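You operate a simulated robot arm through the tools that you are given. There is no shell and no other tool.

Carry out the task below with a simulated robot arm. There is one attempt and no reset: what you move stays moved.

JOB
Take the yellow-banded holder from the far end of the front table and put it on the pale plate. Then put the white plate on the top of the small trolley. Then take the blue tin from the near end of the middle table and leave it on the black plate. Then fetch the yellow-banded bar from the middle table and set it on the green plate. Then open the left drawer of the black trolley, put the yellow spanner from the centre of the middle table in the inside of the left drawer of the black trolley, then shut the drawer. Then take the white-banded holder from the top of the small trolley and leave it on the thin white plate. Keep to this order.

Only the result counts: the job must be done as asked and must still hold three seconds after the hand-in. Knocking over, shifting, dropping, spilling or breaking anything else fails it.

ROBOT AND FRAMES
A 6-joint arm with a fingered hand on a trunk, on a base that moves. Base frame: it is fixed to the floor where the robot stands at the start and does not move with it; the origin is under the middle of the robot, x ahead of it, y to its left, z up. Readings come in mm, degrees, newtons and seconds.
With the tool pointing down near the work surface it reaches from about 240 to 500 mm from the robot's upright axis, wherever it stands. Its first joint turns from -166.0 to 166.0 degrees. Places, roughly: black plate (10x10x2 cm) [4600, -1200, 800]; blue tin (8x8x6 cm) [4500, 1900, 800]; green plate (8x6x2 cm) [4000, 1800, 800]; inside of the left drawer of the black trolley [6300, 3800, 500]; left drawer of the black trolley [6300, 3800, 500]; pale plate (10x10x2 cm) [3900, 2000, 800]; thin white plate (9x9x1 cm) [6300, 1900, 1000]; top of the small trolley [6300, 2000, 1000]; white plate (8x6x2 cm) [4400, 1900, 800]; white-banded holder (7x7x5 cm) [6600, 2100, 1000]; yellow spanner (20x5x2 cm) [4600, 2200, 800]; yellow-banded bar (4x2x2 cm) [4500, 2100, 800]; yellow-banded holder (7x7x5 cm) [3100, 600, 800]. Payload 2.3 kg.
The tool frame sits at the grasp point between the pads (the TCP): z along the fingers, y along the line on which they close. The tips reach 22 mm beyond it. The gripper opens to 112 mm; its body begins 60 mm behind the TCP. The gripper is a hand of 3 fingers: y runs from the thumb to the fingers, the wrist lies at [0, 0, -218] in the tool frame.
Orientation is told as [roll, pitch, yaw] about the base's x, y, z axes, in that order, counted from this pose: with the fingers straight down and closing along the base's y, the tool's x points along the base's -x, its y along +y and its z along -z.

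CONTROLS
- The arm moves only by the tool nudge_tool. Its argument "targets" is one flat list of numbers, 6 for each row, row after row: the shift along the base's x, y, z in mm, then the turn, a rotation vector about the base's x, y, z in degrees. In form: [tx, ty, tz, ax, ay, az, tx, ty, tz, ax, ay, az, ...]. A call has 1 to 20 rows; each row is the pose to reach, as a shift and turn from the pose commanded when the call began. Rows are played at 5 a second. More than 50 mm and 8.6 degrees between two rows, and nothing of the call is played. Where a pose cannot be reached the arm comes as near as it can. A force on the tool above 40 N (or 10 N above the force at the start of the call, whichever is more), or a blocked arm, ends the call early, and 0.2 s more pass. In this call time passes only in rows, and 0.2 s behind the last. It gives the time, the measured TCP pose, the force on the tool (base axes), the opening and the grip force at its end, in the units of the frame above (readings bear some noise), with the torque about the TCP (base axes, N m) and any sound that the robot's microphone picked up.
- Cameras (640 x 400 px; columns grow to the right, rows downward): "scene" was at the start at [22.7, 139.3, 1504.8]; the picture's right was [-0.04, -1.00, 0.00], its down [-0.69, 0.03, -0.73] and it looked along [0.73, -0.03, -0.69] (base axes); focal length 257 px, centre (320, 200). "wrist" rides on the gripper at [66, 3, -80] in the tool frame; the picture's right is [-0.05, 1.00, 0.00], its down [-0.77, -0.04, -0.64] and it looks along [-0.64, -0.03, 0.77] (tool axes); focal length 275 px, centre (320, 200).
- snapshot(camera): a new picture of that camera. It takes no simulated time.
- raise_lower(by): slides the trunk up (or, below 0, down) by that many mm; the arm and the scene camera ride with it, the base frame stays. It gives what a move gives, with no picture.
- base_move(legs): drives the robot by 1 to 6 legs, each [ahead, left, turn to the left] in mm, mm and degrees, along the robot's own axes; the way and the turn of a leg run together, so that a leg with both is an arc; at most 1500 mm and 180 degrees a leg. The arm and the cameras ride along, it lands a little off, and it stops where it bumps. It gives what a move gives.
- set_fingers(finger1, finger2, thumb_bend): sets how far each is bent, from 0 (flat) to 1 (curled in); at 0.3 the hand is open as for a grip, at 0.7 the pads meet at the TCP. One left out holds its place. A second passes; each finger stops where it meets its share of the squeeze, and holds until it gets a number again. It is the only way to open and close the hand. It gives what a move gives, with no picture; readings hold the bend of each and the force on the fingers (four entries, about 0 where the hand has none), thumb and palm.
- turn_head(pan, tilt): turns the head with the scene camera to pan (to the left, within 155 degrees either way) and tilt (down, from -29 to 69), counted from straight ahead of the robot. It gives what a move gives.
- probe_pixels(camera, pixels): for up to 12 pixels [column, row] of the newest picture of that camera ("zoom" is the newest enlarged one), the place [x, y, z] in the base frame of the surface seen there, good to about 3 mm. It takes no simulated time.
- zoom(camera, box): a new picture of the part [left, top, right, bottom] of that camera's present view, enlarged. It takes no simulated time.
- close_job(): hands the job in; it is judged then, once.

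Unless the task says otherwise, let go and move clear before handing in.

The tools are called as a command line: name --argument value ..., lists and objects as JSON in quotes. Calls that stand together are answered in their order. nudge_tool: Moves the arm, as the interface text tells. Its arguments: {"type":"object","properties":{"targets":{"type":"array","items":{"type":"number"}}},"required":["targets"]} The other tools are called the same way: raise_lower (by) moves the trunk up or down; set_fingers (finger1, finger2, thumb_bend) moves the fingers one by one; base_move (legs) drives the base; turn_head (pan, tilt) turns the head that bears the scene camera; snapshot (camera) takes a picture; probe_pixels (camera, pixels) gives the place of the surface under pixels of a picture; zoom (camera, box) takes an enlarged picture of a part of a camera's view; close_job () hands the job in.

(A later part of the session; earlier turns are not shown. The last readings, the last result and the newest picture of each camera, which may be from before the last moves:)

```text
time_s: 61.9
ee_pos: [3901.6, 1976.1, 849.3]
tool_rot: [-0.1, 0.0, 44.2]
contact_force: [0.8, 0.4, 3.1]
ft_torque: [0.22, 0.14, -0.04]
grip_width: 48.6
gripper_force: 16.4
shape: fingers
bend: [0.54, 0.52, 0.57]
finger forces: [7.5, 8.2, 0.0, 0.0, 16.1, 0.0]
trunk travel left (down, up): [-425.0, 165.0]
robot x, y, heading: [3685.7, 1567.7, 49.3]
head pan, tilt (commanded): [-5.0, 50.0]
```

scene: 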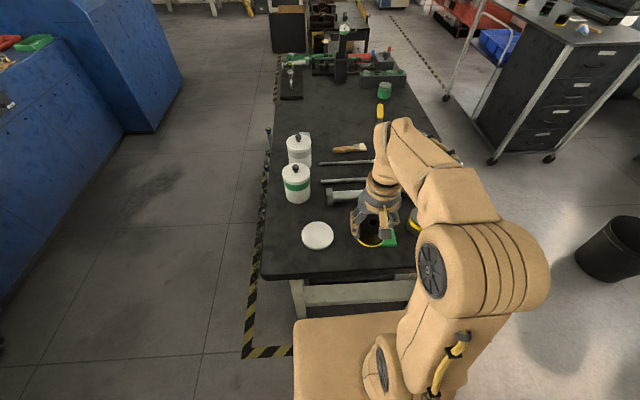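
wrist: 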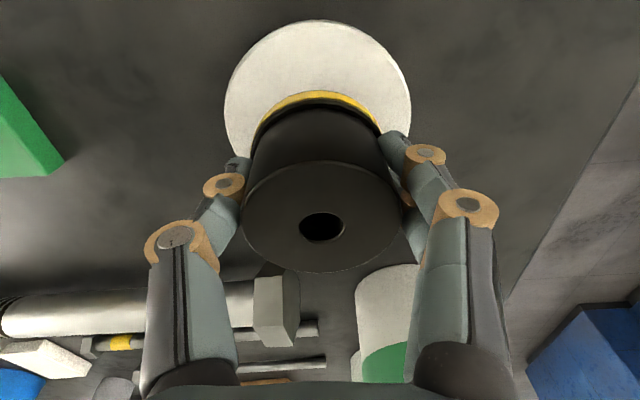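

The force turned to +3 N, so the holder is seated on the plate. I'll open the hand and lift away.

set_fingers --finger1 0.38 --finger2 0.38 --thumb_bend 0.38

nudge_tool --targets '[0, 0, 20, 0, 0, 0, 0, 0, 50, 0, 0, 0, 0, 0, 95, 0, 0, 0, 0, 0, 140, 0, 0, 0, 0, 0, 180, 0, 0, 0, -10, -40, 190, 0, 0, 0, -20, -80, 190, 0, 0, 0]'

snapshot --camera "scene"

snapshot --camera "wrist"

```text
time_s: 62.9
ee_pos: [3903.1, 1976.1, 848.0]
tool_rot: [0.0, 0.0, 44.4]
contact_force: [-0.7, 0.4, -0.9]
ft_torque: [-0.02, 0.02, 0.01]
grip_width: 88.9
gripper_force: 0.1
shape: fingers
bend: [0.38, 0.38, 0.38]
finger forces: [0.1, 0.0, 0.0, 0.0, 0.1, 0.1]
trunk travel left (down, up): [-425.0, 165.0]
robot x, y, heading: [3687.9, 1569.1, 49.4]
head pan, tilt (commanded): [-5.0, 50.0]
```

```text
time_s: 64.5
ee_pos: [3883.3, 1895.7, 1040.2]
tool_rot: [0.0, -0.1, 44.3]
contact_force: [0.2, 0.0, -0.3]
ft_torque: [0.0, -0.04, 0.0]
grip_width: 89.2
gripper_force: 0.0
shape: fingers
bend: [0.38, 0.38, 0.38]
finger forces: [0.1, 0.1, 0.1, 0.1, 0.0, 0.0]
trunk travel left (down, up): [-425.0, 165.0]
robot x, y, heading: [3693.5, 1567.0, 49.5]
head pan, tilt (commanded): [-5.0, 50.0]
```

```text
taken
```

scene: 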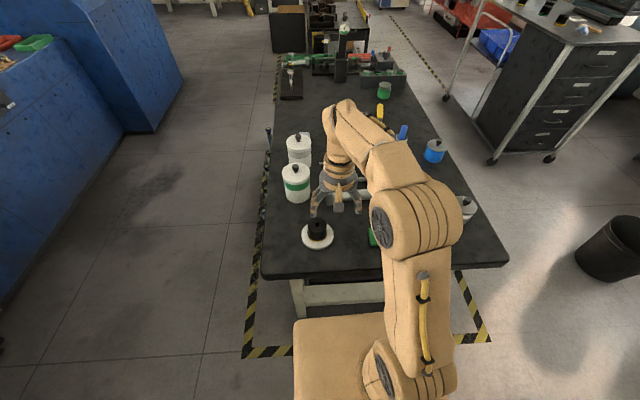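

```text
taken
```

wrist: 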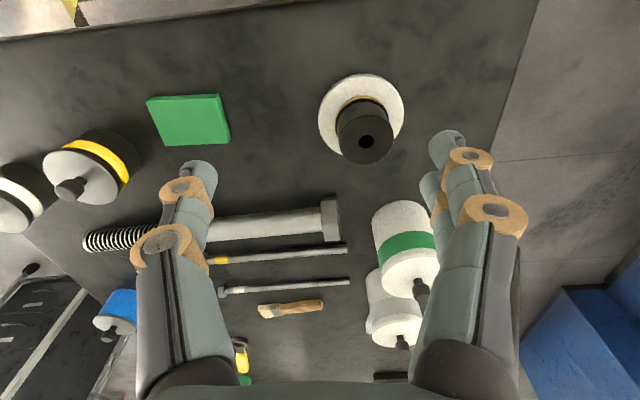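

The holder rests on the pale plate at (317,235). Next is the white plate near the right edge of the middle table; I'll retract the arm and drive around the table's right corner.

nudge_tool --targets '[-17, -37, 0, 0, 0, 0, -34, -74, 0, 0, 0, 0, -50, -110, 0, 0, 0, 0]'

base_move --legs '[[0, -850, 0], [640, 0, 0], [0, 0, 88]]'

turn_head --pan 0 --tilt 45

snapshot --camera "scene"

snapshot --camera "wrist"

```text
time_s: 65.3
ee_pos: [3833.1, 1784.9, 1039.6]
tool_rot: [0.0, 0.0, 44.3]
contact_force: [-0.9, 0.4, -0.1]
ft_torque: [0.04, 0.01, 0.01]
grip_width: 89.3
gripper_force: 0.2
shape: fingers
bend: [0.38, 0.38, 0.38]
finger forces: [0.0, 0.0, 0.1, 0.0, 0.1, 0.1]
trunk travel left (down, up): [-425.0, 165.0]
robot x, y, heading: [3684.9, 1566.4, 49.3]
head pan, tilt (commanded): [-5.0, 50.0]
```

```text
time_s: 76.7
ee_pos: [4536.5, 1667.1, 1039.0]
tool_rot: [0.0, 0.0, 132.1]
contact_force: [0.4, 0.0, -0.2]
ft_torque: [0.03, 0.01, -0.05]
grip_width: 88.9
gripper_force: 0.2
shape: fingers
bend: [0.38, 0.38, 0.38]
finger forces: [0.0, 0.0, 0.2, 0.0, 0.1, 0.1]
trunk travel left (down, up): [-425.0, 165.0]
robot x, y, heading: [4754.2, 1516.1, 137.2]
head pan, tilt (commanded): [-5.0, 50.0]
```

```text
time_s: 77.3
ee_pos: [4537.0, 1666.4, 1040.3]
tool_rot: [0.0, 0.0, 132.1]
contact_force: [-0.4, 0.4, 0.0]
ft_torque: [0.0, -0.02, 0.02]
grip_width: 88.9
gripper_force: 0.0
shape: fingers
bend: [0.38, 0.38, 0.38]
finger forces: [0.0, 0.1, 0.0, 0.1, 0.0, 0.0]
trunk travel left (down, up): [-425.0, 165.0]
robot x, y, heading: [4749.7, 1514.2, 137.2]
head pan, tilt (commanded): [0.0, 45.0]
```

```text
taken
```

scene: 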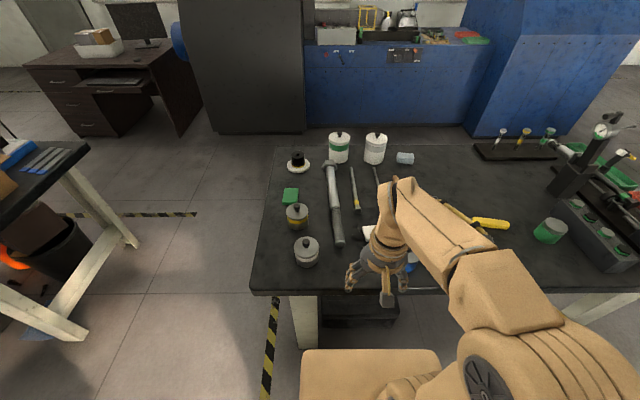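

```text
taken
```

wrist: 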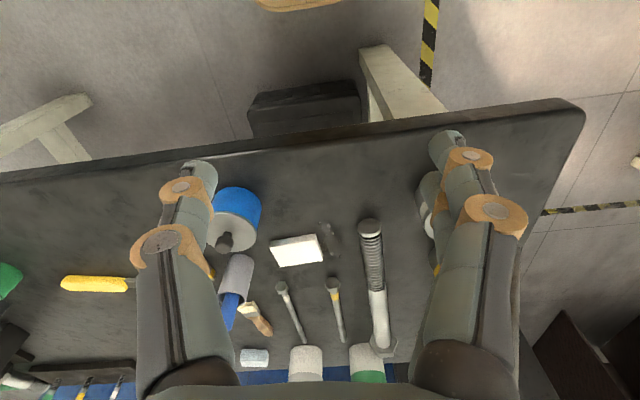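

The wrist picture shows the white plate at (297,250), the blue tin at (233,218) and the yellow tool at (95,284). I'll probe the plate and its neighbours.

probe_pixels --camera "wrist" --pixels '[[297, 250], [271, 246], [277, 266], [316, 236], [323, 258], [235, 195], [235, 225], [258, 215], [240, 265], [330, 245], [370, 225], [320, 128]]'

zoom --camera "wrist" --box '[200, 160, 420, 380]'

zoom --camera "scene" --box '[240, 120, 560, 320]'

```text
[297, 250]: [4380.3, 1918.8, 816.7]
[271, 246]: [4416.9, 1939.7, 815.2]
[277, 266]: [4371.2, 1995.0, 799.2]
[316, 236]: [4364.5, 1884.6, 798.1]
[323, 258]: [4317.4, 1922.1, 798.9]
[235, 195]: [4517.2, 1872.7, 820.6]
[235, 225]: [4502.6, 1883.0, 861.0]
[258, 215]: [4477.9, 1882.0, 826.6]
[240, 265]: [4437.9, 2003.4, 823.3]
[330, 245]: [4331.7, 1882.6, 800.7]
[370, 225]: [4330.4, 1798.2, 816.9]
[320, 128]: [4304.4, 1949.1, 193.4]
```

```text
1.82 times, centred on (310, 270) of wrist
```

zoom: 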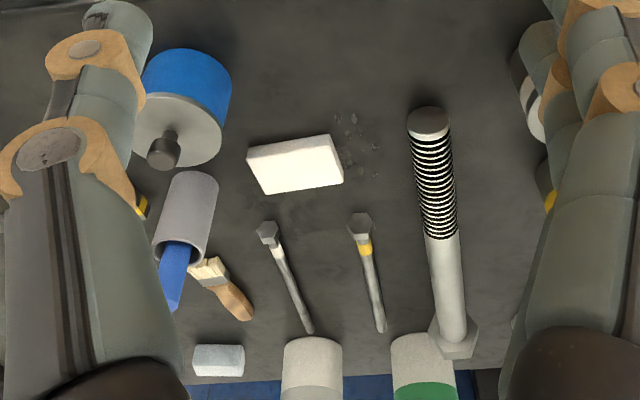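

```text
2.00 times, centred on (400, 220) of scene
```

zoom: 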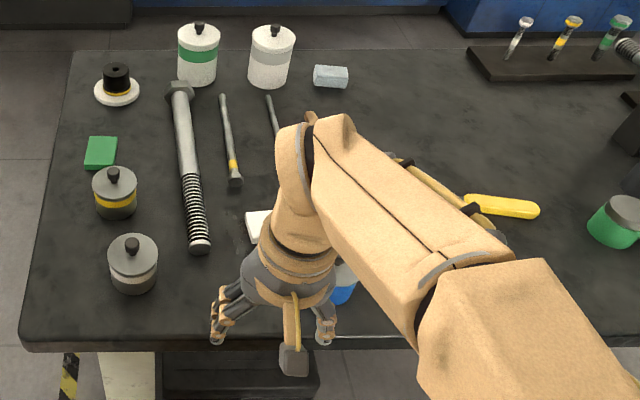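

The plate's top is at z≈816, with the blue tin to its right side. I'll probe its corners for the exact size and orientation.

probe_pixels --camera "wrist" --pixels '[[272, 244], [310, 237], [319, 257], [281, 264], [270, 242], [323, 261], [291, 242], [315, 247], [300, 261], [276, 254], [250, 235], [222, 240]]'

zoom --camera "wrist" --box '[200, 180, 340, 290]'

```text
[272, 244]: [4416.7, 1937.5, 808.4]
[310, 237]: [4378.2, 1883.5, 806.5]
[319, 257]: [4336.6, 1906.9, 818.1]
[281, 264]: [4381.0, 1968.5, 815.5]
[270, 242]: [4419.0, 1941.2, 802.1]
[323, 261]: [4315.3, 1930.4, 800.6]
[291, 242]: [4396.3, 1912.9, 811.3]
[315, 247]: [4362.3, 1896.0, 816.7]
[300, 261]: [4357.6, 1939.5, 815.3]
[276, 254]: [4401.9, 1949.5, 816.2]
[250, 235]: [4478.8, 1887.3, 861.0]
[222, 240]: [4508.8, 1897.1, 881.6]
```

```text
3.64 times, centred on (270, 235) of wrist
```

zoom: 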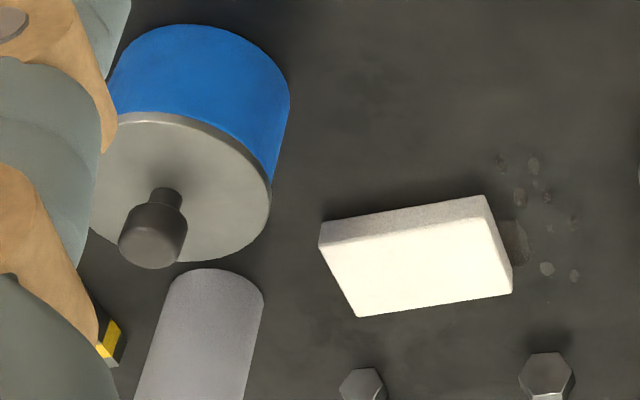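

The plate's centre is about (4378,1925), its long side along 54°, so I'll grip across the short side with yaw ≈54, clear of the tin and cup. First I drive 135 mm closer.

base_move --legs '[[135, 0, 0]]'

nudge_tool --targets '[-6, 14, 0, 0, 0, -8, -12, 28, 0, 0, 0, -16, -18, 42, 0, 0, 0, -24, -24, 56, 0, 0, 0, -32, -30, 70, 0, 0, 0, -40, -36, 84, 0, 0, 0, -48, -42, 98, 0, 0, 0, -56, -48, 112, 0, 0, 0, -64, -54, 126, 0, 0, 0, -72, -60, 140, 0, 0, 0, -78]'

snapshot --camera "wrist"

snapshot --camera "scene"

```text
time_s: 78.7
ee_pos: [4437.5, 1758.0, 1039.9]
tool_rot: [0.0, 0.1, 132.0]
contact_force: [0.0, 0.3, -0.4]
ft_torque: [0.0, -0.04, -0.02]
grip_width: 89.1
gripper_force: 0.1
shape: fingers
bend: [0.38, 0.38, 0.38]
finger forces: [0.0, 0.0, 0.0, 0.0, 0.0, 0.1]
trunk travel left (down, up): [-425.0, 165.0]
robot x, y, heading: [4654.7, 1602.4, 137.3]
head pan, tilt (commanded): [0.0, 45.0]
```

```text
time_s: 80.8
ee_pos: [4378.1, 1897.1, 1039.2]
tool_rot: [0.0, 0.1, 54.0]
contact_force: [0.3, -0.4, 0.4]
ft_torque: [0.04, -0.01, -0.01]
grip_width: 89.2
gripper_force: 0.1
shape: fingers
bend: [0.38, 0.38, 0.38]
finger forces: [0.0, 0.1, 0.0, 0.0, 0.0, 0.0]
trunk travel left (down, up): [-425.0, 165.0]
robot x, y, heading: [4649.2, 1602.6, 137.3]
head pan, tilt (commanded): [0.0, 45.0]
```

```text
taken
```

wrist: 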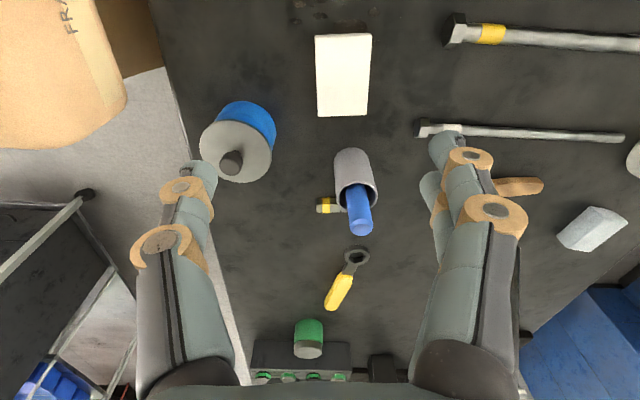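

```text
taken
```

scene: 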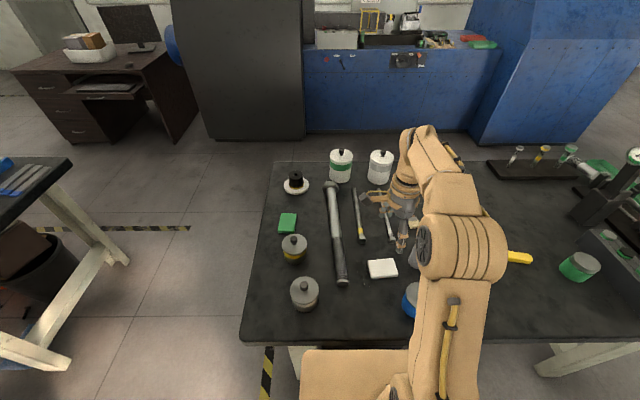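

Now the plate appears square to the picture at (343,75), the yellow-banded bar is at (326,205) beside the cup, and the spanner at (345,280). I'll probe the plate's corners again.

probe_pixels --camera "wrist" --pixels '[[318, 38], [369, 37], [364, 112], [320, 114], [343, 75], [342, 40], [342, 112], [318, 75], [366, 75], [425, 128], [352, 155], [455, 30]]'

probe_pixels --camera "scene" --pixels '[[369, 262], [390, 259], [396, 274], [372, 277], [383, 268], [390, 210], [413, 265], [410, 300], [335, 345], [300, 340], [318, 350]]'

```text
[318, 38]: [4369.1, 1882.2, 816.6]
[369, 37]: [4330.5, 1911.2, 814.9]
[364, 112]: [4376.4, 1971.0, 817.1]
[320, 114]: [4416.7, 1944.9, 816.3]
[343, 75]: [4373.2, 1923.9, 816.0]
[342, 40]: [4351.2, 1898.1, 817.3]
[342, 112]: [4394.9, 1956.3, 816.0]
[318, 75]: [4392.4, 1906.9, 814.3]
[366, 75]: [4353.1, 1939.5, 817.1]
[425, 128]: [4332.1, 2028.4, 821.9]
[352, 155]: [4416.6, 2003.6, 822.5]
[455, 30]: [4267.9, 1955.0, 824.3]
```

```text
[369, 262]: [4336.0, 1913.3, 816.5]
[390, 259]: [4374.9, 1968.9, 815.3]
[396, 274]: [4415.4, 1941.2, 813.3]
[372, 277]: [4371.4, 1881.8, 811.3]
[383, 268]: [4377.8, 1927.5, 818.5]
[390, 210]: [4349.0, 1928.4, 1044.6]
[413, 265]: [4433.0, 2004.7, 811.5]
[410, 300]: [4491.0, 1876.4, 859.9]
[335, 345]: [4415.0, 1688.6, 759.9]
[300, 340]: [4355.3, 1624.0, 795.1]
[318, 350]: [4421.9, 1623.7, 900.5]
```

Corners give the centre (4373,1927) and the long side at about 52.7°. I'll check the cup's marker height, then bring the hand over the plate.

probe_pixels --camera "wrist" --pixels '[[360, 228], [355, 195], [372, 190], [338, 192], [326, 205], [230, 160], [250, 110], [345, 260], [336, 295], [345, 282]]'

nudge_tool --targets '[-2, 15, -30, 0, 0, -1, -4.6, 30, -70, 0, 0, -1.3, -4.6, 30, -115, 0, 0, -1.3, -4.6, 30, -150, 0, 0, -1.3]'

snapshot --camera "wrist"

zoom --camera "scene" --box '[300, 140, 500, 340]'

```text
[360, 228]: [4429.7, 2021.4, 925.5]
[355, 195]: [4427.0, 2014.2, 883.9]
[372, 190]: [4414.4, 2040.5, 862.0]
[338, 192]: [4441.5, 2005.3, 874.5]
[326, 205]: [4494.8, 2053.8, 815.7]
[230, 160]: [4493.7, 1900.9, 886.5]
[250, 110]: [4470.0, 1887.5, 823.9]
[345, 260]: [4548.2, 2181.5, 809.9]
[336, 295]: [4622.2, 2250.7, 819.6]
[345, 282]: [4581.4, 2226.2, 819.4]
```

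```text
time_s: 81.8
ee_pos: [4375.6, 1928.1, 890.9]
tool_rot: [0.0, 0.0, 52.8]
contact_force: [-0.2, 0.1, 0.0]
ft_torque: [0.04, -0.02, 0.0]
grip_width: 89.1
gripper_force: 0.1
shape: fingers
bend: [0.38, 0.38, 0.38]
finger forces: [0.0, 0.1, 0.0, 0.0, 0.1, 0.0]
trunk travel left (down, up): [-425.0, 165.0]
robot x, y, heading: [4652.4, 1606.8, 137.2]
head pan, tilt (commanded): [0.0, 45.0]
```

```text
taken
```

wrist: 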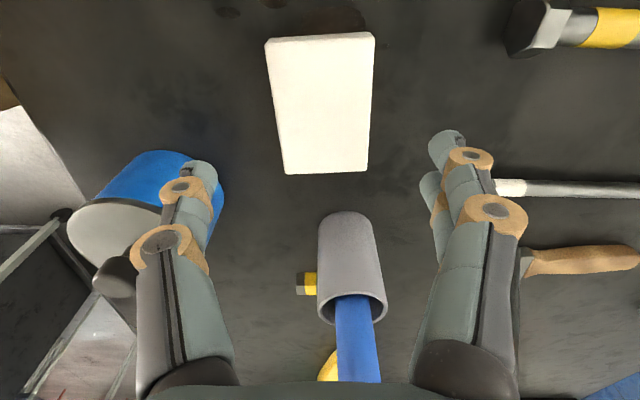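

```text
2.00 times, centred on (400, 240) of scene
```

zoom: 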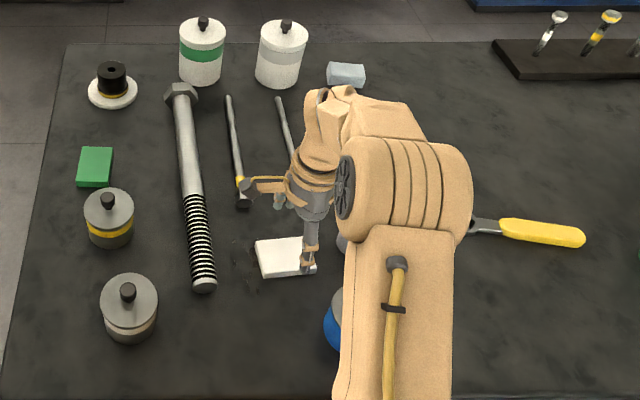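

The plate is centred between thumb and fingers. One more corner check, then I go down.

probe_pixels --camera "wrist" --pixels '[[269, 42], [371, 36], [365, 168], [288, 170], [276, 110], [370, 100], [320, 40], [326, 170]]'

```text
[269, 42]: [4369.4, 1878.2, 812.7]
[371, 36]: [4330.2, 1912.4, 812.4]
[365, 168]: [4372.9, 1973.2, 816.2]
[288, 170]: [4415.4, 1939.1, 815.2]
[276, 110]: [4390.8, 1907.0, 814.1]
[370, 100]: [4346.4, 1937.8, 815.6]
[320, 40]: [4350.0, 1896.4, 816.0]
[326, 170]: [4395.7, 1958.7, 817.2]
```

Centre confirmed at about (4372,1926). I'll go down to TCP z≈824, with the tips just above the table.

nudge_tool --targets '[-3, -2, -25, 0, 0, 0, -3, -2, -45, 0, 0, 0, -3, -2, -57, 0, 0, 0, -3, -2, -63, 0, 0, 0, -3, -2, -67, 0, 0, 0]'

snapshot --camera "wrist"

zoom --camera "scene" --box '[340, 200, 440, 300]'

```text
time_s: 83.0
ee_pos: [4371.9, 1924.7, 824.9]
tool_rot: [0.2, -0.1, 52.8]
contact_force: [0.6, -1.3, 11.4]
ft_torque: [0.07, 0.15, 0.03]
grip_width: 90.1
gripper_force: 5.9
shape: fingers
bend: [0.38, 0.38, 0.38]
finger forces: [3.9, 3.5, 0.0, 0.1, 4.1, 0.0]
trunk travel left (down, up): [-425.0, 165.0]
robot x, y, heading: [4650.1, 1610.3, 137.0]
head pan, tilt (commanded): [0.0, 45.0]
```

```text
taken
```

wrist: 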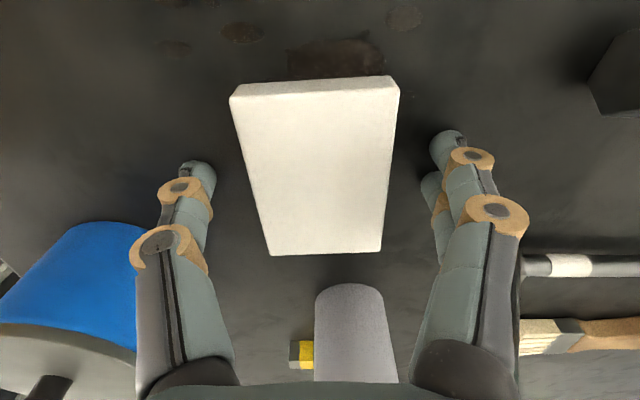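

```text
4.00 times, centred on (390, 250) of scene
```

zoom: 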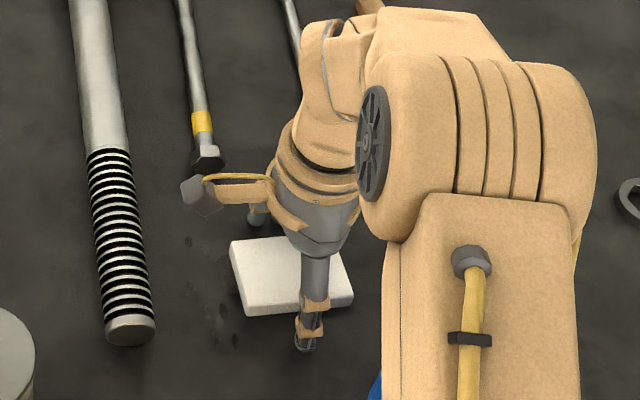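

The tips touch the table at TCP z≈825 (11 N up). I'll raise 4 mm and close the hand.

nudge_tool --targets '[0, 0, 2, 0, 0, 0, 0, 0, 4.5, 0, 0, 0]'

set_fingers --finger1 0.7 --finger2 0.7 --thumb_bend 0.7

snapshot --camera "wrist"

```text
time_s: 83.7
ee_pos: [4371.5, 1926.2, 826.9]
tool_rot: [0.1, -0.1, 52.9]
contact_force: [-0.2, 0.3, -0.9]
ft_torque: [0.03, 0.02, 0.05]
grip_width: 89.6
gripper_force: 0.0
shape: fingers
bend: [0.38, 0.38, 0.38]
finger forces: [0.0, 0.0, 0.0, 0.0, 0.0, 0.0]
trunk travel left (down, up): [-425.0, 165.0]
robot x, y, heading: [4651.9, 1603.4, 137.4]
head pan, tilt (commanded): [0.0, 45.0]
```

```text
time_s: 84.7
ee_pos: [4371.5, 1925.9, 827.3]
tool_rot: [0.0, 0.0, 52.8]
contact_force: [0.4, -0.5, 1.0]
ft_torque: [0.06, 0.09, 0.0]
grip_width: 50.3
gripper_force: 19.7
shape: fingers
bend: [0.53, 0.52, 0.58]
finger forces: [10.6, 10.6, 0.0, 0.1, 18.1, 0.1]
trunk travel left (down, up): [-425.0, 165.0]
robot x, y, heading: [4653.3, 1604.0, 137.2]
head pan, tilt (commanded): [0.0, 45.0]
```

```text
taken
```

wrist: 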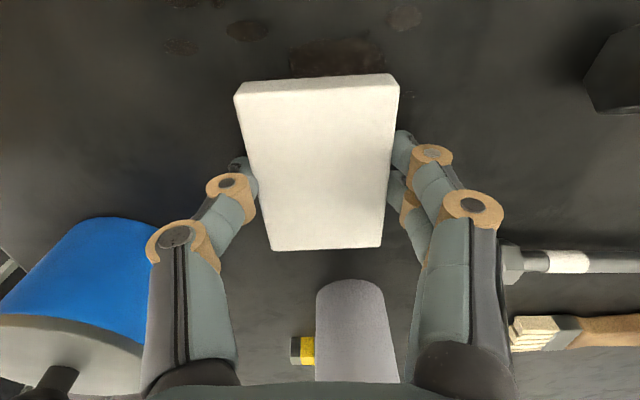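

It grips at 50 mm and about 20 N. I'll lift slowly.

nudge_tool --targets '[0, 0, 8, 0, 0, 0, 0, 0, 20, 0, 0, 0, 0, 0, 45, 0, 0, 0, 0, 0, 80, 0, 0, 0, 0, 0, 120, 0, 0, 0]'

snapshot --camera "wrist"

zoom --camera "scene" --box '[300, 140, 500, 340]'

```text
time_s: 85.8
ee_pos: [4369.7, 1925.7, 949.3]
tool_rot: [-0.1, 0.0, 52.8]
contact_force: [0.0, -0.3, -2.7]
ft_torque: [0.02, 0.02, 0.01]
grip_width: 50.3
gripper_force: 17.5
shape: fingers
bend: [0.52, 0.51, 0.59]
finger forces: [8.7, 8.5, 0.0, 0.0, 17.3, 0.0]
trunk travel left (down, up): [-425.0, 165.0]
robot x, y, heading: [4650.9, 1601.9, 137.2]
head pan, tilt (commanded): [0.0, 45.0]
```

```text
taken
```

wrist: 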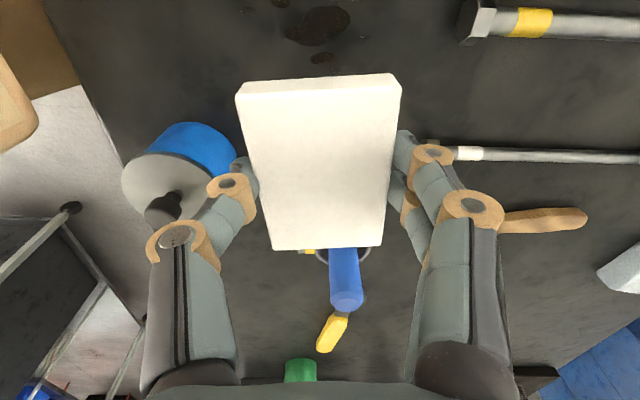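

```text
2.00 times, centred on (400, 240) of scene
```

zoom: 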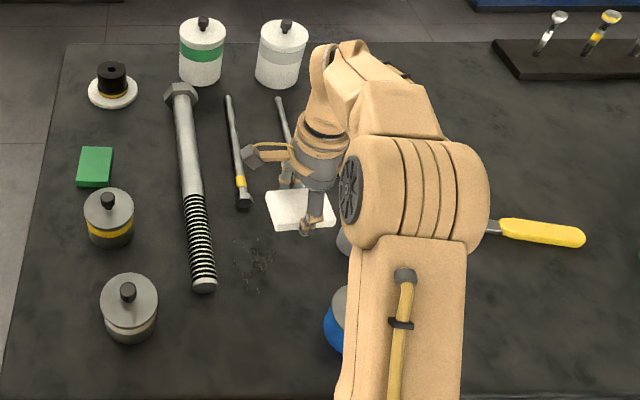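

The plate is held (2.7 N). I'll raise and retract the arm, back off, and look toward the small trolley.

nudge_tool --targets '[10, -10, 45, 0, 0, 0, 35, -40, 90, 0, 0, 0, 65, -75, 110, 0, 0, 0, 92, -106, 120, 0, 0, 0]'

base_move --legs '[[-170, 0, 0]]'

turn_head --pan -115 --tilt 25

snapshot --camera "scene"

snapshot --camera "wrist"

```text
refused: row 2 steps farther than a row can; nothing moved
```

```text
time_s: 87.3
ee_pos: [4496.7, 1809.9, 948.3]
tool_rot: [-0.1, 0.0, 52.8]
contact_force: [0.3, 0.2, -3.4]
ft_torque: [-0.03, 0.0, 0.01]
grip_width: 50.4
gripper_force: 17.0
shape: fingers
bend: [0.52, 0.51, 0.59]
finger forces: [8.8, 8.7, 0.0, 0.0, 17.3, 0.1]
trunk travel left (down, up): [-425.0, 165.0]
robot x, y, heading: [4775.3, 1488.7, 136.9]
head pan, tilt (commanded): [0.0, 45.0]
```

```text
time_s: 89.3
ee_pos: [4494.9, 1810.4, 945.9]
tool_rot: [0.0, 0.1, 52.7]
contact_force: [0.0, 0.1, -3.9]
ft_torque: [-0.01, 0.0, 0.02]
grip_width: 50.3
gripper_force: 17.3
shape: fingers
bend: [0.52, 0.51, 0.59]
finger forces: [8.6, 8.6, 0.1, 0.0, 17.3, 0.1]
trunk travel left (down, up): [-425.0, 165.0]
robot x, y, heading: [4775.7, 1485.9, 136.8]
head pan, tilt (commanded): [-115.0, 25.0]
```

```text
taken
```

scene: 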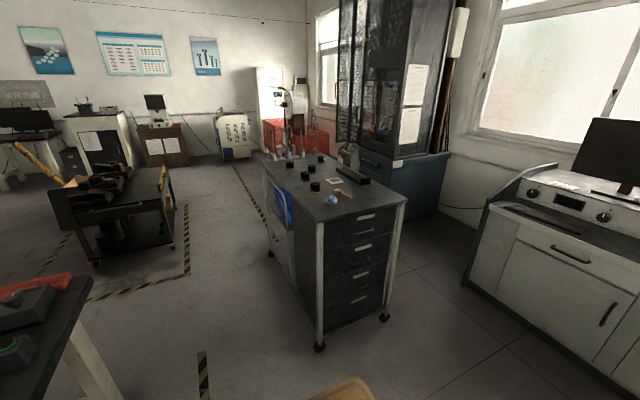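

```text
taken
```

wrist: 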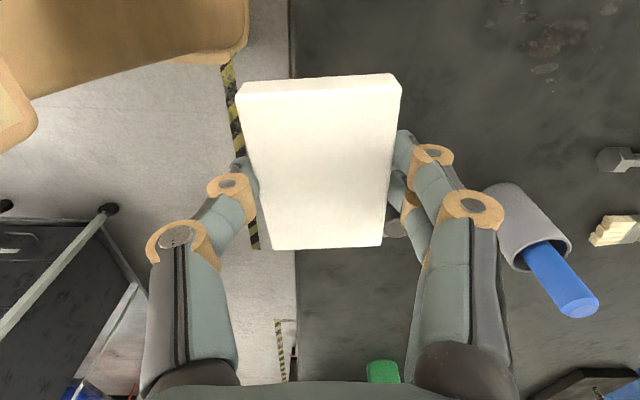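

The arm nudge was refused for too big a step while the base backed off safely with the plate at z≈920, above the tin's knob (886). I'll now raise and retract with smaller steps and look at the trolley's top.

nudge_tool --targets '[8, -9, 40, 0, 0, 0, 22, -26, 80, 0, 0, 0, 46, -54, 110, 0, 0, 0, 70, -82, 125, 0, 0, 0, 88, -102, 130, 0, 0, 0]'

zoom --camera "scene" --box '[250, 130, 420, 240]'

probe_pixels --camera "scene" --pixels '[[317, 222], [405, 200], [264, 165], [345, 160], [319, 345], [383, 317], [315, 188], [331, 199], [334, 181], [342, 192], [354, 178], [290, 185]]'

```text
time_s: 90.5
ee_pos: [4586.3, 1706.7, 1077.7]
tool_rot: [-0.1, 0.0, 52.6]
contact_force: [0.8, 0.5, -3.4]
ft_torque: [-0.01, 0.01, 0.02]
grip_width: 50.1
gripper_force: 17.0
shape: fingers
bend: [0.52, 0.51, 0.59]
finger forces: [8.5, 8.6, 0.0, 0.0, 17.2, 0.1]
trunk travel left (down, up): [-425.0, 165.0]
robot x, y, heading: [4776.0, 1485.7, 136.8]
head pan, tilt (commanded): [-115.0, 25.0]
```

```text
3.64 times, centred on (335, 185) of scene
```

zoom: 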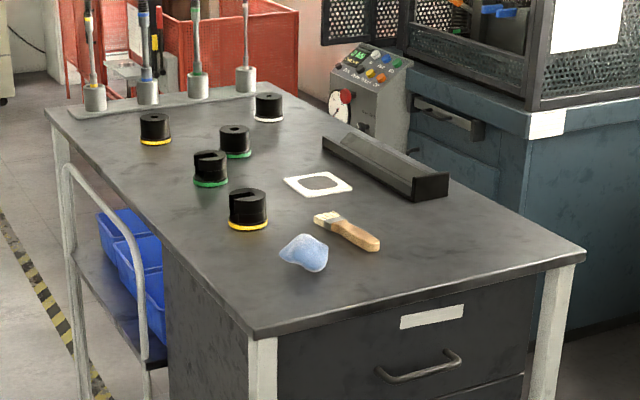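

```text
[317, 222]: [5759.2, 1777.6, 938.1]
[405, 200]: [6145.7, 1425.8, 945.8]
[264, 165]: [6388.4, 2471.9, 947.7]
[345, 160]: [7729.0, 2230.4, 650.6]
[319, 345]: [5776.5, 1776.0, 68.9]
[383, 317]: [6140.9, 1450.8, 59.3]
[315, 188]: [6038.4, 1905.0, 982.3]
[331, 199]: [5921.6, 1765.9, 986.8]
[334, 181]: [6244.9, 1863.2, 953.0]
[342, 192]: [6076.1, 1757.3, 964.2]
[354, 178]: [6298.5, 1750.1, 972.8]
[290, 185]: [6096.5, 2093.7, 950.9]
```

The trolley's top is at z≈950, near-left corner (5759,1778), near-right (6146,1426). I'll probe candidate free spots on its near right part and the surrounding obstacles, and look at the bin position.

probe_pixels --camera "zoom" --pixels '[[378, 245], [325, 265], [400, 270], [430, 240], [480, 250], [445, 195], [265, 105], [318, 185], [350, 187], [240, 335], [585, 255], [290, 185]]'

turn_head --pan -130 --tilt 45

snapshot --camera "scene"

```text
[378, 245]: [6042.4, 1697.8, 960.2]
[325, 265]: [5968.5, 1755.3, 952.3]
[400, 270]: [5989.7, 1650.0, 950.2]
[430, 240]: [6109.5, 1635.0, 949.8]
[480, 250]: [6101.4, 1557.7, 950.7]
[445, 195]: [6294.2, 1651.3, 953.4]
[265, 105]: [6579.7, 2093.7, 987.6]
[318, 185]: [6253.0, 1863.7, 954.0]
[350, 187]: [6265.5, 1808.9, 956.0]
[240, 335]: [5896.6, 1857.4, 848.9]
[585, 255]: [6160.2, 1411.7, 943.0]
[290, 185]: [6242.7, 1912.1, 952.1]
```

```text
time_s: 91.3
ee_pos: [4585.3, 1709.2, 1077.4]
tool_rot: [0.0, -0.1, 52.6]
contact_force: [0.2, 0.3, -2.5]
ft_torque: [-0.03, -0.02, 0.01]
grip_width: 50.3
gripper_force: 17.5
shape: fingers
bend: [0.52, 0.51, 0.59]
finger forces: [8.7, 8.7, 0.1, 0.0, 17.2, 0.1]
trunk travel left (down, up): [-425.0, 165.0]
robot x, y, heading: [4777.4, 1489.6, 137.1]
head pan, tilt (commanded): [-130.0, 45.0]
```

```text
taken
```

scene: 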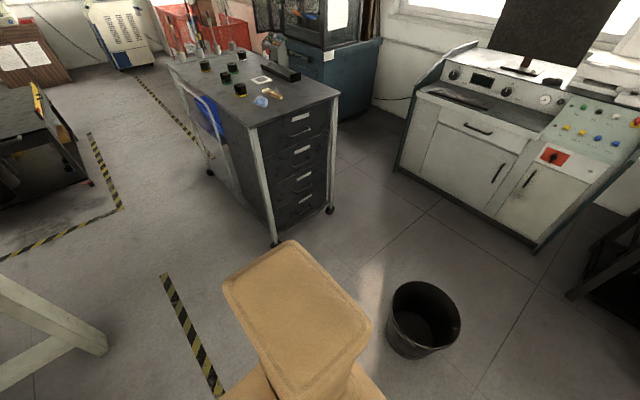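

The bin is at (422,320) and the white cabinet at right. I'll probe their places.

probe_pixels --camera "scene" --pixels '[[422, 285], [460, 325], [390, 315], [422, 355], [397, 175], [535, 250], [345, 210], [400, 240], [340, 160], [330, 213], [380, 120], [355, 130]]'

```text
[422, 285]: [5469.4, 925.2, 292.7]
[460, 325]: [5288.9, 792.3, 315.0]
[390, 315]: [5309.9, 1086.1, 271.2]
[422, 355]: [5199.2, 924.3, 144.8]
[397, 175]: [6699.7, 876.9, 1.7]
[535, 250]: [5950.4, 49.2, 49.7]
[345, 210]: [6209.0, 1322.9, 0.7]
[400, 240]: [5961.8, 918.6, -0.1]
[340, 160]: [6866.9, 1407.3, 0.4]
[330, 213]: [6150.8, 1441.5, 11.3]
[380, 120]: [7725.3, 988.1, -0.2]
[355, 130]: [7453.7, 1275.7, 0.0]
```

The right part of the trolley's top near (6110,1590) is free, and the floor in front of its near end is free too. I'll turn and drive there around the bin.

base_move --legs '[[0, 0, -89], [402, -476, 0], [132, -446, 0]]'

turn_head --pan 0 --tilt 40

snapshot --camera "scene"

snapshot --camera "wrist"

```text
time_s: 101.0
ee_pos: [6030.9, 1452.7, 1077.2]
tool_rot: [0.0, 0.0, -36.6]
contact_force: [-1.0, 0.1, -3.1]
ft_torque: [0.01, 0.02, 0.01]
grip_width: 50.3
gripper_force: 16.9
shape: fingers
bend: [0.52, 0.51, 0.59]
finger forces: [8.3, 8.4, 0.0, 0.1, 16.7, 0.0]
trunk travel left (down, up): [-425.0, 165.0]
robot x, y, heading: [5810.3, 1258.4, 48.0]
head pan, tilt (commanded): [-130.0, 45.0]
```

```text
time_s: 103.1
ee_pos: [6030.6, 1452.6, 1078.2]
tool_rot: [0.0, 0.0, -36.6]
contact_force: [-0.2, -0.4, -3.4]
ft_torque: [-0.02, 0.03, -0.02]
grip_width: 50.1
gripper_force: 17.1
shape: fingers
bend: [0.52, 0.51, 0.59]
finger forces: [8.4, 8.4, 0.0, 0.0, 16.7, 0.1]
trunk travel left (down, up): [-425.0, 165.0]
robot x, y, heading: [5811.6, 1256.6, 47.6]
head pan, tilt (commanded): [0.0, 40.0]
```

```text
taken
```

scene: 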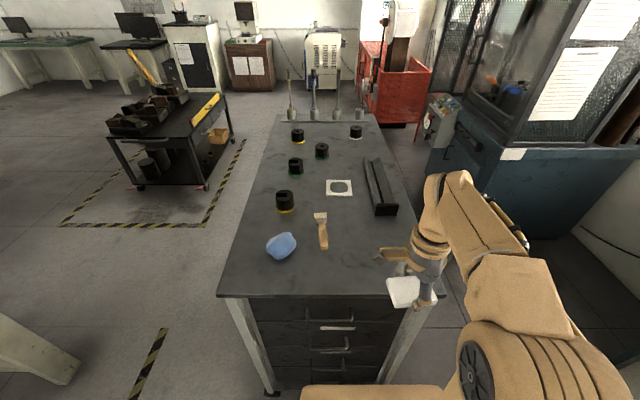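

```text
taken
```

wrist: 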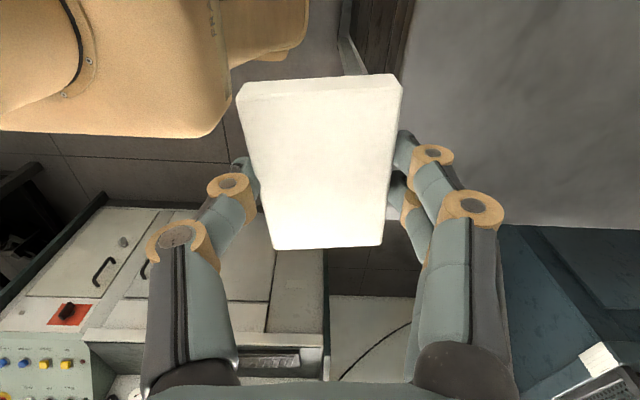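

The wrist picture shows the plate level in the hand, and the scene shows the free area right of the brush. I'll verify the free spot around (6110,1590).

probe_pixels --camera "scene" --pixels '[[360, 255], [375, 250], [350, 270], [340, 250], [330, 247], [383, 214], [395, 213], [310, 298], [225, 295], [339, 188], [355, 130], [440, 295]]'

```text
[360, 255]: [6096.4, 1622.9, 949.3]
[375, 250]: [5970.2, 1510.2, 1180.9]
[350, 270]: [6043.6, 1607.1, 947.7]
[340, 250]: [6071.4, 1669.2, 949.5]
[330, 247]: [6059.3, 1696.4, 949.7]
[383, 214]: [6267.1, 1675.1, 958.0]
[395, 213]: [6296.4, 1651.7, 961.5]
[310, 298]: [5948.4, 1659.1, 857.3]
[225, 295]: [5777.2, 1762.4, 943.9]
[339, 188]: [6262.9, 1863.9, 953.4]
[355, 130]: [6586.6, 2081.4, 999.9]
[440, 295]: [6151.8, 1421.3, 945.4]
```

The surface there is flat at z≈949.5. I'll move over (6115,1590) and come down to a few mm above.

nudge_tool --targets '[21, 35, 0, 0, 0, 0, 42, 70, 0, 0, 0, 0, 63, 105, 0, 0, 0, 0, 84, 137, 0, 0, 0, 0, 84, 137, -40, 0, 0, 0, 84, 137, -75, 0, 0, 0, 84, 137, -93, 0, 0, 0]'

zoom --camera "scene" --box '[300, 170, 500, 320]'

snapshot --camera "wrist"

```text
time_s: 104.7
ee_pos: [6113.3, 1590.7, 984.0]
tool_rot: [0.0, 0.0, -36.5]
contact_force: [0.0, 0.0, -4.2]
ft_torque: [0.03, -0.01, -0.01]
grip_width: 50.2
gripper_force: 16.7
shape: fingers
bend: [0.52, 0.51, 0.6]
finger forces: [8.6, 8.4, 0.0, 0.1, 17.0, 0.1]
out of reach, approached as far as the arm can: row 4
trunk travel left (down, up): [-425.0, 165.0]
robot x, y, heading: [5814.4, 1258.7, 47.9]
head pan, tilt (commanded): [0.0, 40.0]
```

```text
2.67 times, centred on (400, 245) of scene
```

zoom: 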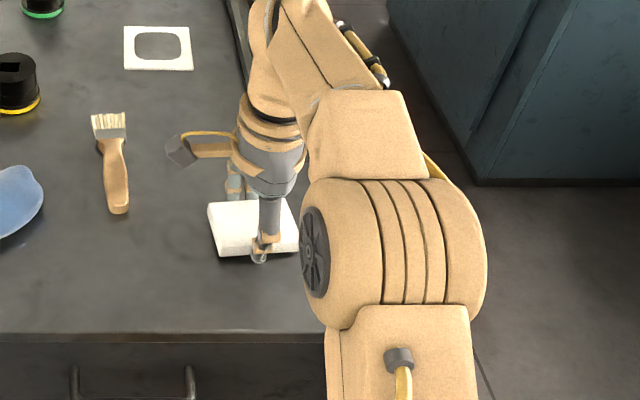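

```text
taken
```

wrist: 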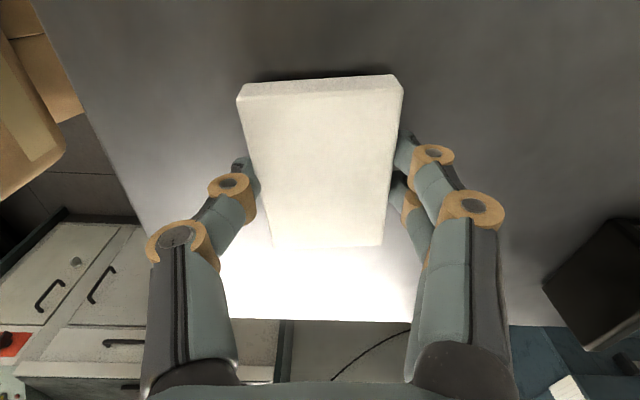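

The plate is 7 mm above the top at the free spot. I'll lower gently.

nudge_tool --targets '[0, 0, -3, 0, 0, 0, 0, 0, -5, 0, 0, 0, 0, 0, -6.5, 0, 0, 0]'

```text
time_s: 105.5
ee_pos: [6114.5, 1590.6, 977.5]
tool_rot: [0.0, 0.1, -36.5]
contact_force: [-1.2, -0.5, -2.2]
ft_torque: [0.02, -0.02, 0.02]
grip_width: 49.7
gripper_force: 17.0
shape: fingers
bend: [0.52, 0.51, 0.6]
finger forces: [8.6, 8.6, 0.1, 0.0, 17.1, 0.1]
trunk travel left (down, up): [-425.0, 165.0]
robot x, y, heading: [5816.9, 1257.9, 48.1]
head pan, tilt (commanded): [0.0, 40.0]
```

nudge_tool --targets '[0, 0, -1.5, 0, 0, 0]'

```text
time_s: 105.9
ee_pos: [6114.4, 1589.7, 977.4]
tool_rot: [0.2, -0.1, -36.4]
contact_force: [-1.0, 2.5, 7.7]
ft_torque: [0.38, -0.28, 0.07]
grip_width: 50.2
gripper_force: 20.6
shape: fingers
bend: [0.52, 0.51, 0.6]
finger forces: [12.4, 12.8, 0.0, 0.0, 15.7, 0.1]
trunk travel left (down, up): [-425.0, 165.0]
robot x, y, heading: [5812.6, 1261.1, 47.8]
head pan, tilt (commanded): [0.0, 40.0]
```

The upward force of 7.7 N shows the plate is down. I'll open the hand and rise.

set_fingers --finger1 0.38 --finger2 0.38 --thumb_bend 0.38

nudge_tool --targets '[0, 0, 15, 0, 0, 0, 0, 0, 40, 0, 0, 0, 0, 0, 80, 0, 0, 0, 0, 0, 120, 0, 0, 0]'

snapshot --camera "scene"

snapshot --camera "wrist"

```text
time_s: 106.9
ee_pos: [6113.4, 1589.7, 976.4]
tool_rot: [0.0, -0.1, -36.4]
contact_force: [-0.6, 0.5, 0.3]
ft_torque: [0.05, 0.02, 0.02]
grip_width: 89.1
gripper_force: 0.1
shape: fingers
bend: [0.38, 0.38, 0.38]
finger forces: [0.0, 0.1, 0.1, 0.1, 0.1, 0.0]
trunk travel left (down, up): [-425.0, 165.0]
robot x, y, heading: [5810.6, 1260.5, 47.8]
head pan, tilt (commanded): [0.0, 40.0]
```

```text
time_s: 107.9
ee_pos: [6114.2, 1590.4, 1064.7]
tool_rot: [0.1, 0.0, -36.4]
contact_force: [0.3, 1.6, 0.7]
ft_torque: [0.01, 0.03, -0.01]
grip_width: 89.0
gripper_force: 0.1
shape: fingers
bend: [0.38, 0.38, 0.38]
finger forces: [0.1, 0.0, 0.0, 0.0, 0.0, 0.0]
out of reach, approached as far as the arm can: row 4
trunk travel left (down, up): [-425.0, 165.0]
robot x, y, heading: [5810.0, 1258.9, 47.9]
head pan, tilt (commanded): [0.0, 40.0]
```

```text
taken
```

scene: 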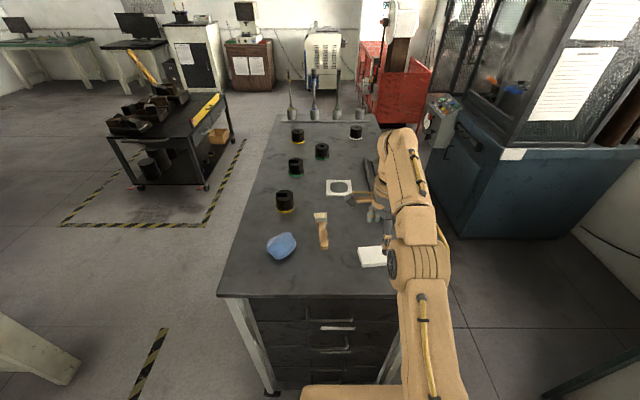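

```text
taken
```

wrist: 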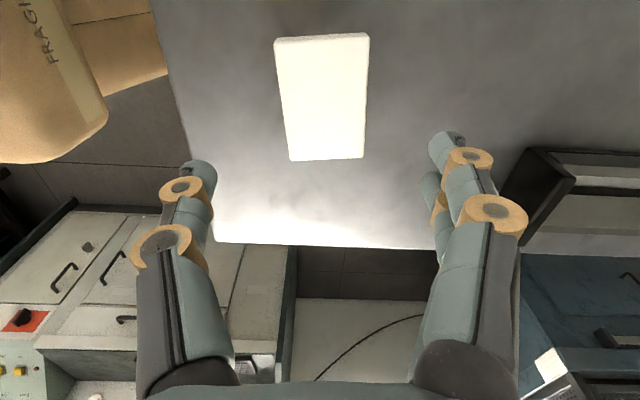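

The white plate lies on the trolley top at (372,257). While here I'll zoom on the black trolley and the white-banded holder for later.

zoom --camera "scene" --box '[90, 60, 250, 210]'

zoom --camera "scene" --box '[260, 90, 460, 240]'

probe_pixels --camera "scene" --pixels '[[125, 190], [205, 190], [110, 140], [225, 92], [170, 140], [215, 135], [430, 160], [440, 200], [400, 130], [450, 235], [240, 140], [205, 105]]'

```text
2.67 times, centred on (170, 135) of scene
```

zoom: 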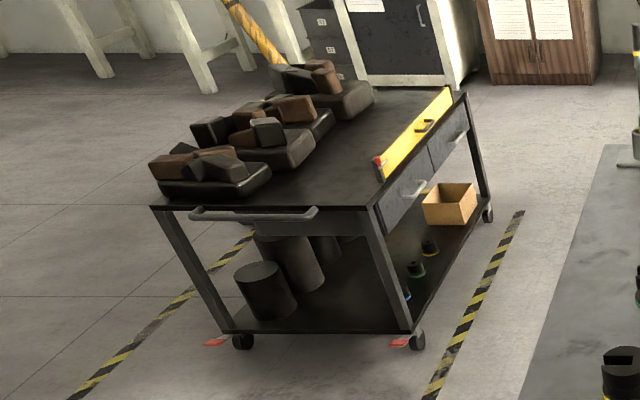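

```text
2.67 times, centred on (360, 165) of scene
```

zoom: 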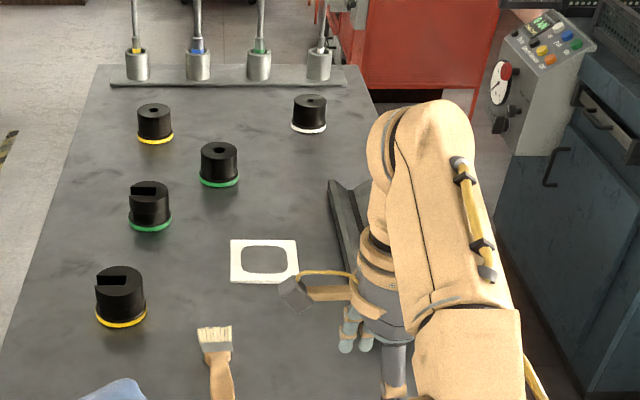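

```text
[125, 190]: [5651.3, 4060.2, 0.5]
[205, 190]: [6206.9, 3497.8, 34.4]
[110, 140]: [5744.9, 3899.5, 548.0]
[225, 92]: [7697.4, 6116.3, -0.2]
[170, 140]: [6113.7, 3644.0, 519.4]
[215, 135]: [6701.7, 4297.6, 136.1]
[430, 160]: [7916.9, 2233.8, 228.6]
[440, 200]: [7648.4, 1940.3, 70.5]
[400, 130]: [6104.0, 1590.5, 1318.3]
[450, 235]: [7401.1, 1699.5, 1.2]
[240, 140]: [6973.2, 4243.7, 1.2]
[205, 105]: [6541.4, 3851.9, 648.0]
```

The black trolley has two drawers on its right face, the left one nearer. Now for the blue tin: I retract the arm with the wrist turned back to neutral.

nudge_tool --targets '[-10, -11, 0, 0, 0, 8, -20, -22, 0, 0, 0, 16, -30, -33, 0, 0, 0, 24, -40, -44, 0, 0, 0, 32, -50, -55, 0, 0, 0, 40, -60, -66, 0, 0, 0, 48, -70, -77, 0, 0, 0, 56, -80, -88, 0, 0, 0, 64, -90, -99, 0, 0, 0, 72, -100, -109, 0, 0, 0, 80, -100, -109, 0, 0, 0, 84]'

snapshot --camera "scene"

```text
time_s: 110.3
ee_pos: [6013.4, 1480.0, 1065.0]
tool_rot: [0.0, 0.0, 47.7]
contact_force: [-0.1, 0.1, -0.6]
ft_torque: [0.01, 0.0, 0.02]
grip_width: 89.0
gripper_force: 0.0
shape: fingers
bend: [0.38, 0.38, 0.38]
finger forces: [0.0, 0.0, 0.1, 0.0, 0.0, 0.1]
trunk travel left (down, up): [-425.0, 165.0]
robot x, y, heading: [5815.1, 1257.2, 47.8]
head pan, tilt (commanded): [0.0, 40.0]
```

```text
taken
```

scene: 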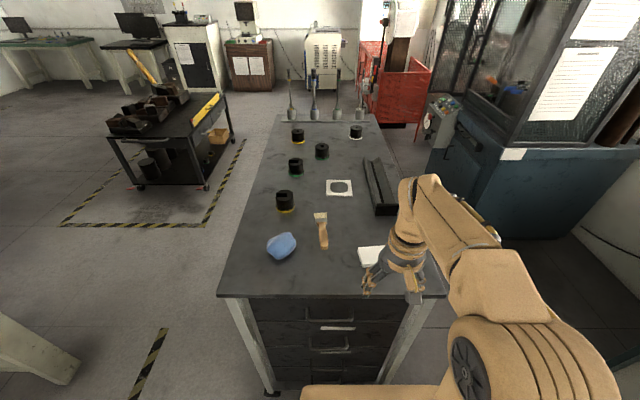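

The arm is tucked and the plate still lies at (370,255). I'll drive back to the middle table's right side, turned to face the blue tin.

base_move --legs '[[-120, 446, 0], [-311, 447, 0], [0, 0, 89.5]]'

set_fingers --finger1 0.3 --finger2 0.3 --thumb_bend 0.3

turn_head --pan 0 --tilt 50

snapshot --camera "scene"

snapshot --camera "wrist"

```text
time_s: 119.6
ee_pos: [4643.4, 1736.3, 1066.3]
tool_rot: [0.0, 0.1, 138.3]
contact_force: [0.1, -0.2, 0.2]
ft_torque: [-0.01, 0.03, -0.03]
grip_width: 89.2
gripper_force: 0.0
shape: fingers
bend: [0.38, 0.38, 0.38]
finger forces: [0.1, 0.0, 0.1, 0.0, 0.0, 0.1]
trunk travel left (down, up): [-425.0, 165.0]
robot x, y, heading: [4864.9, 1540.8, 138.8]
head pan, tilt (commanded): [0.0, 40.0]
```

```text
time_s: 120.6
ee_pos: [4641.7, 1736.5, 1066.0]
tool_rot: [0.0, 0.0, 138.3]
contact_force: [0.1, -0.2, -0.3]
ft_torque: [0.03, 0.0, 0.02]
grip_width: 111.1
gripper_force: 0.2
shape: fingers
bend: [0.3, 0.3, 0.3]
finger forces: [0.0, 0.0, 0.0, 0.0, 0.0, 0.0]
trunk travel left (down, up): [-425.0, 165.0]
robot x, y, heading: [4864.8, 1541.7, 138.7]
head pan, tilt (commanded): [0.0, 40.0]
```

```text
time_s: 121.4
ee_pos: [4641.2, 1736.1, 1066.5]
tool_rot: [0.1, -0.1, 138.4]
contact_force: [-0.4, -0.3, 0.2]
ft_torque: [-0.01, -0.01, -0.01]
grip_width: 110.8
gripper_force: 0.0
shape: fingers
bend: [0.3, 0.3, 0.3]
finger forces: [0.1, 0.0, 0.0, 0.1, 0.0, 0.0]
trunk travel left (down, up): [-425.0, 165.0]
robot x, y, heading: [4868.2, 1540.3, 138.6]
head pan, tilt (commanded): [0.0, 50.0]
```

```text
taken
```

scene: 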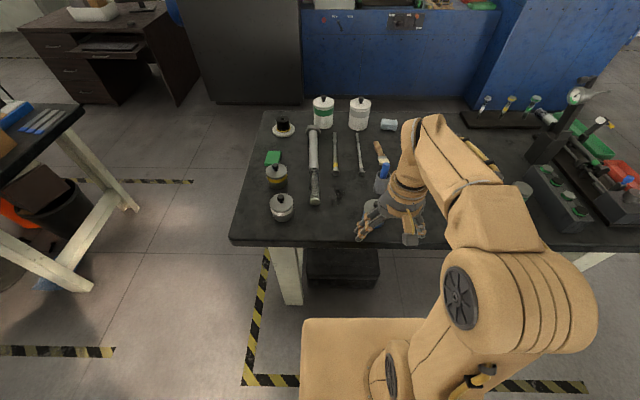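

```text
taken
```

wrist: 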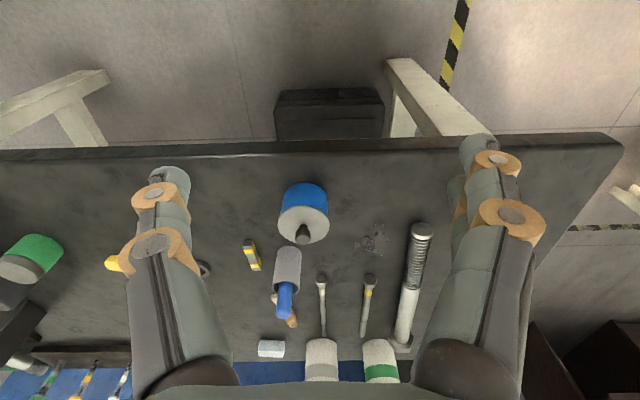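

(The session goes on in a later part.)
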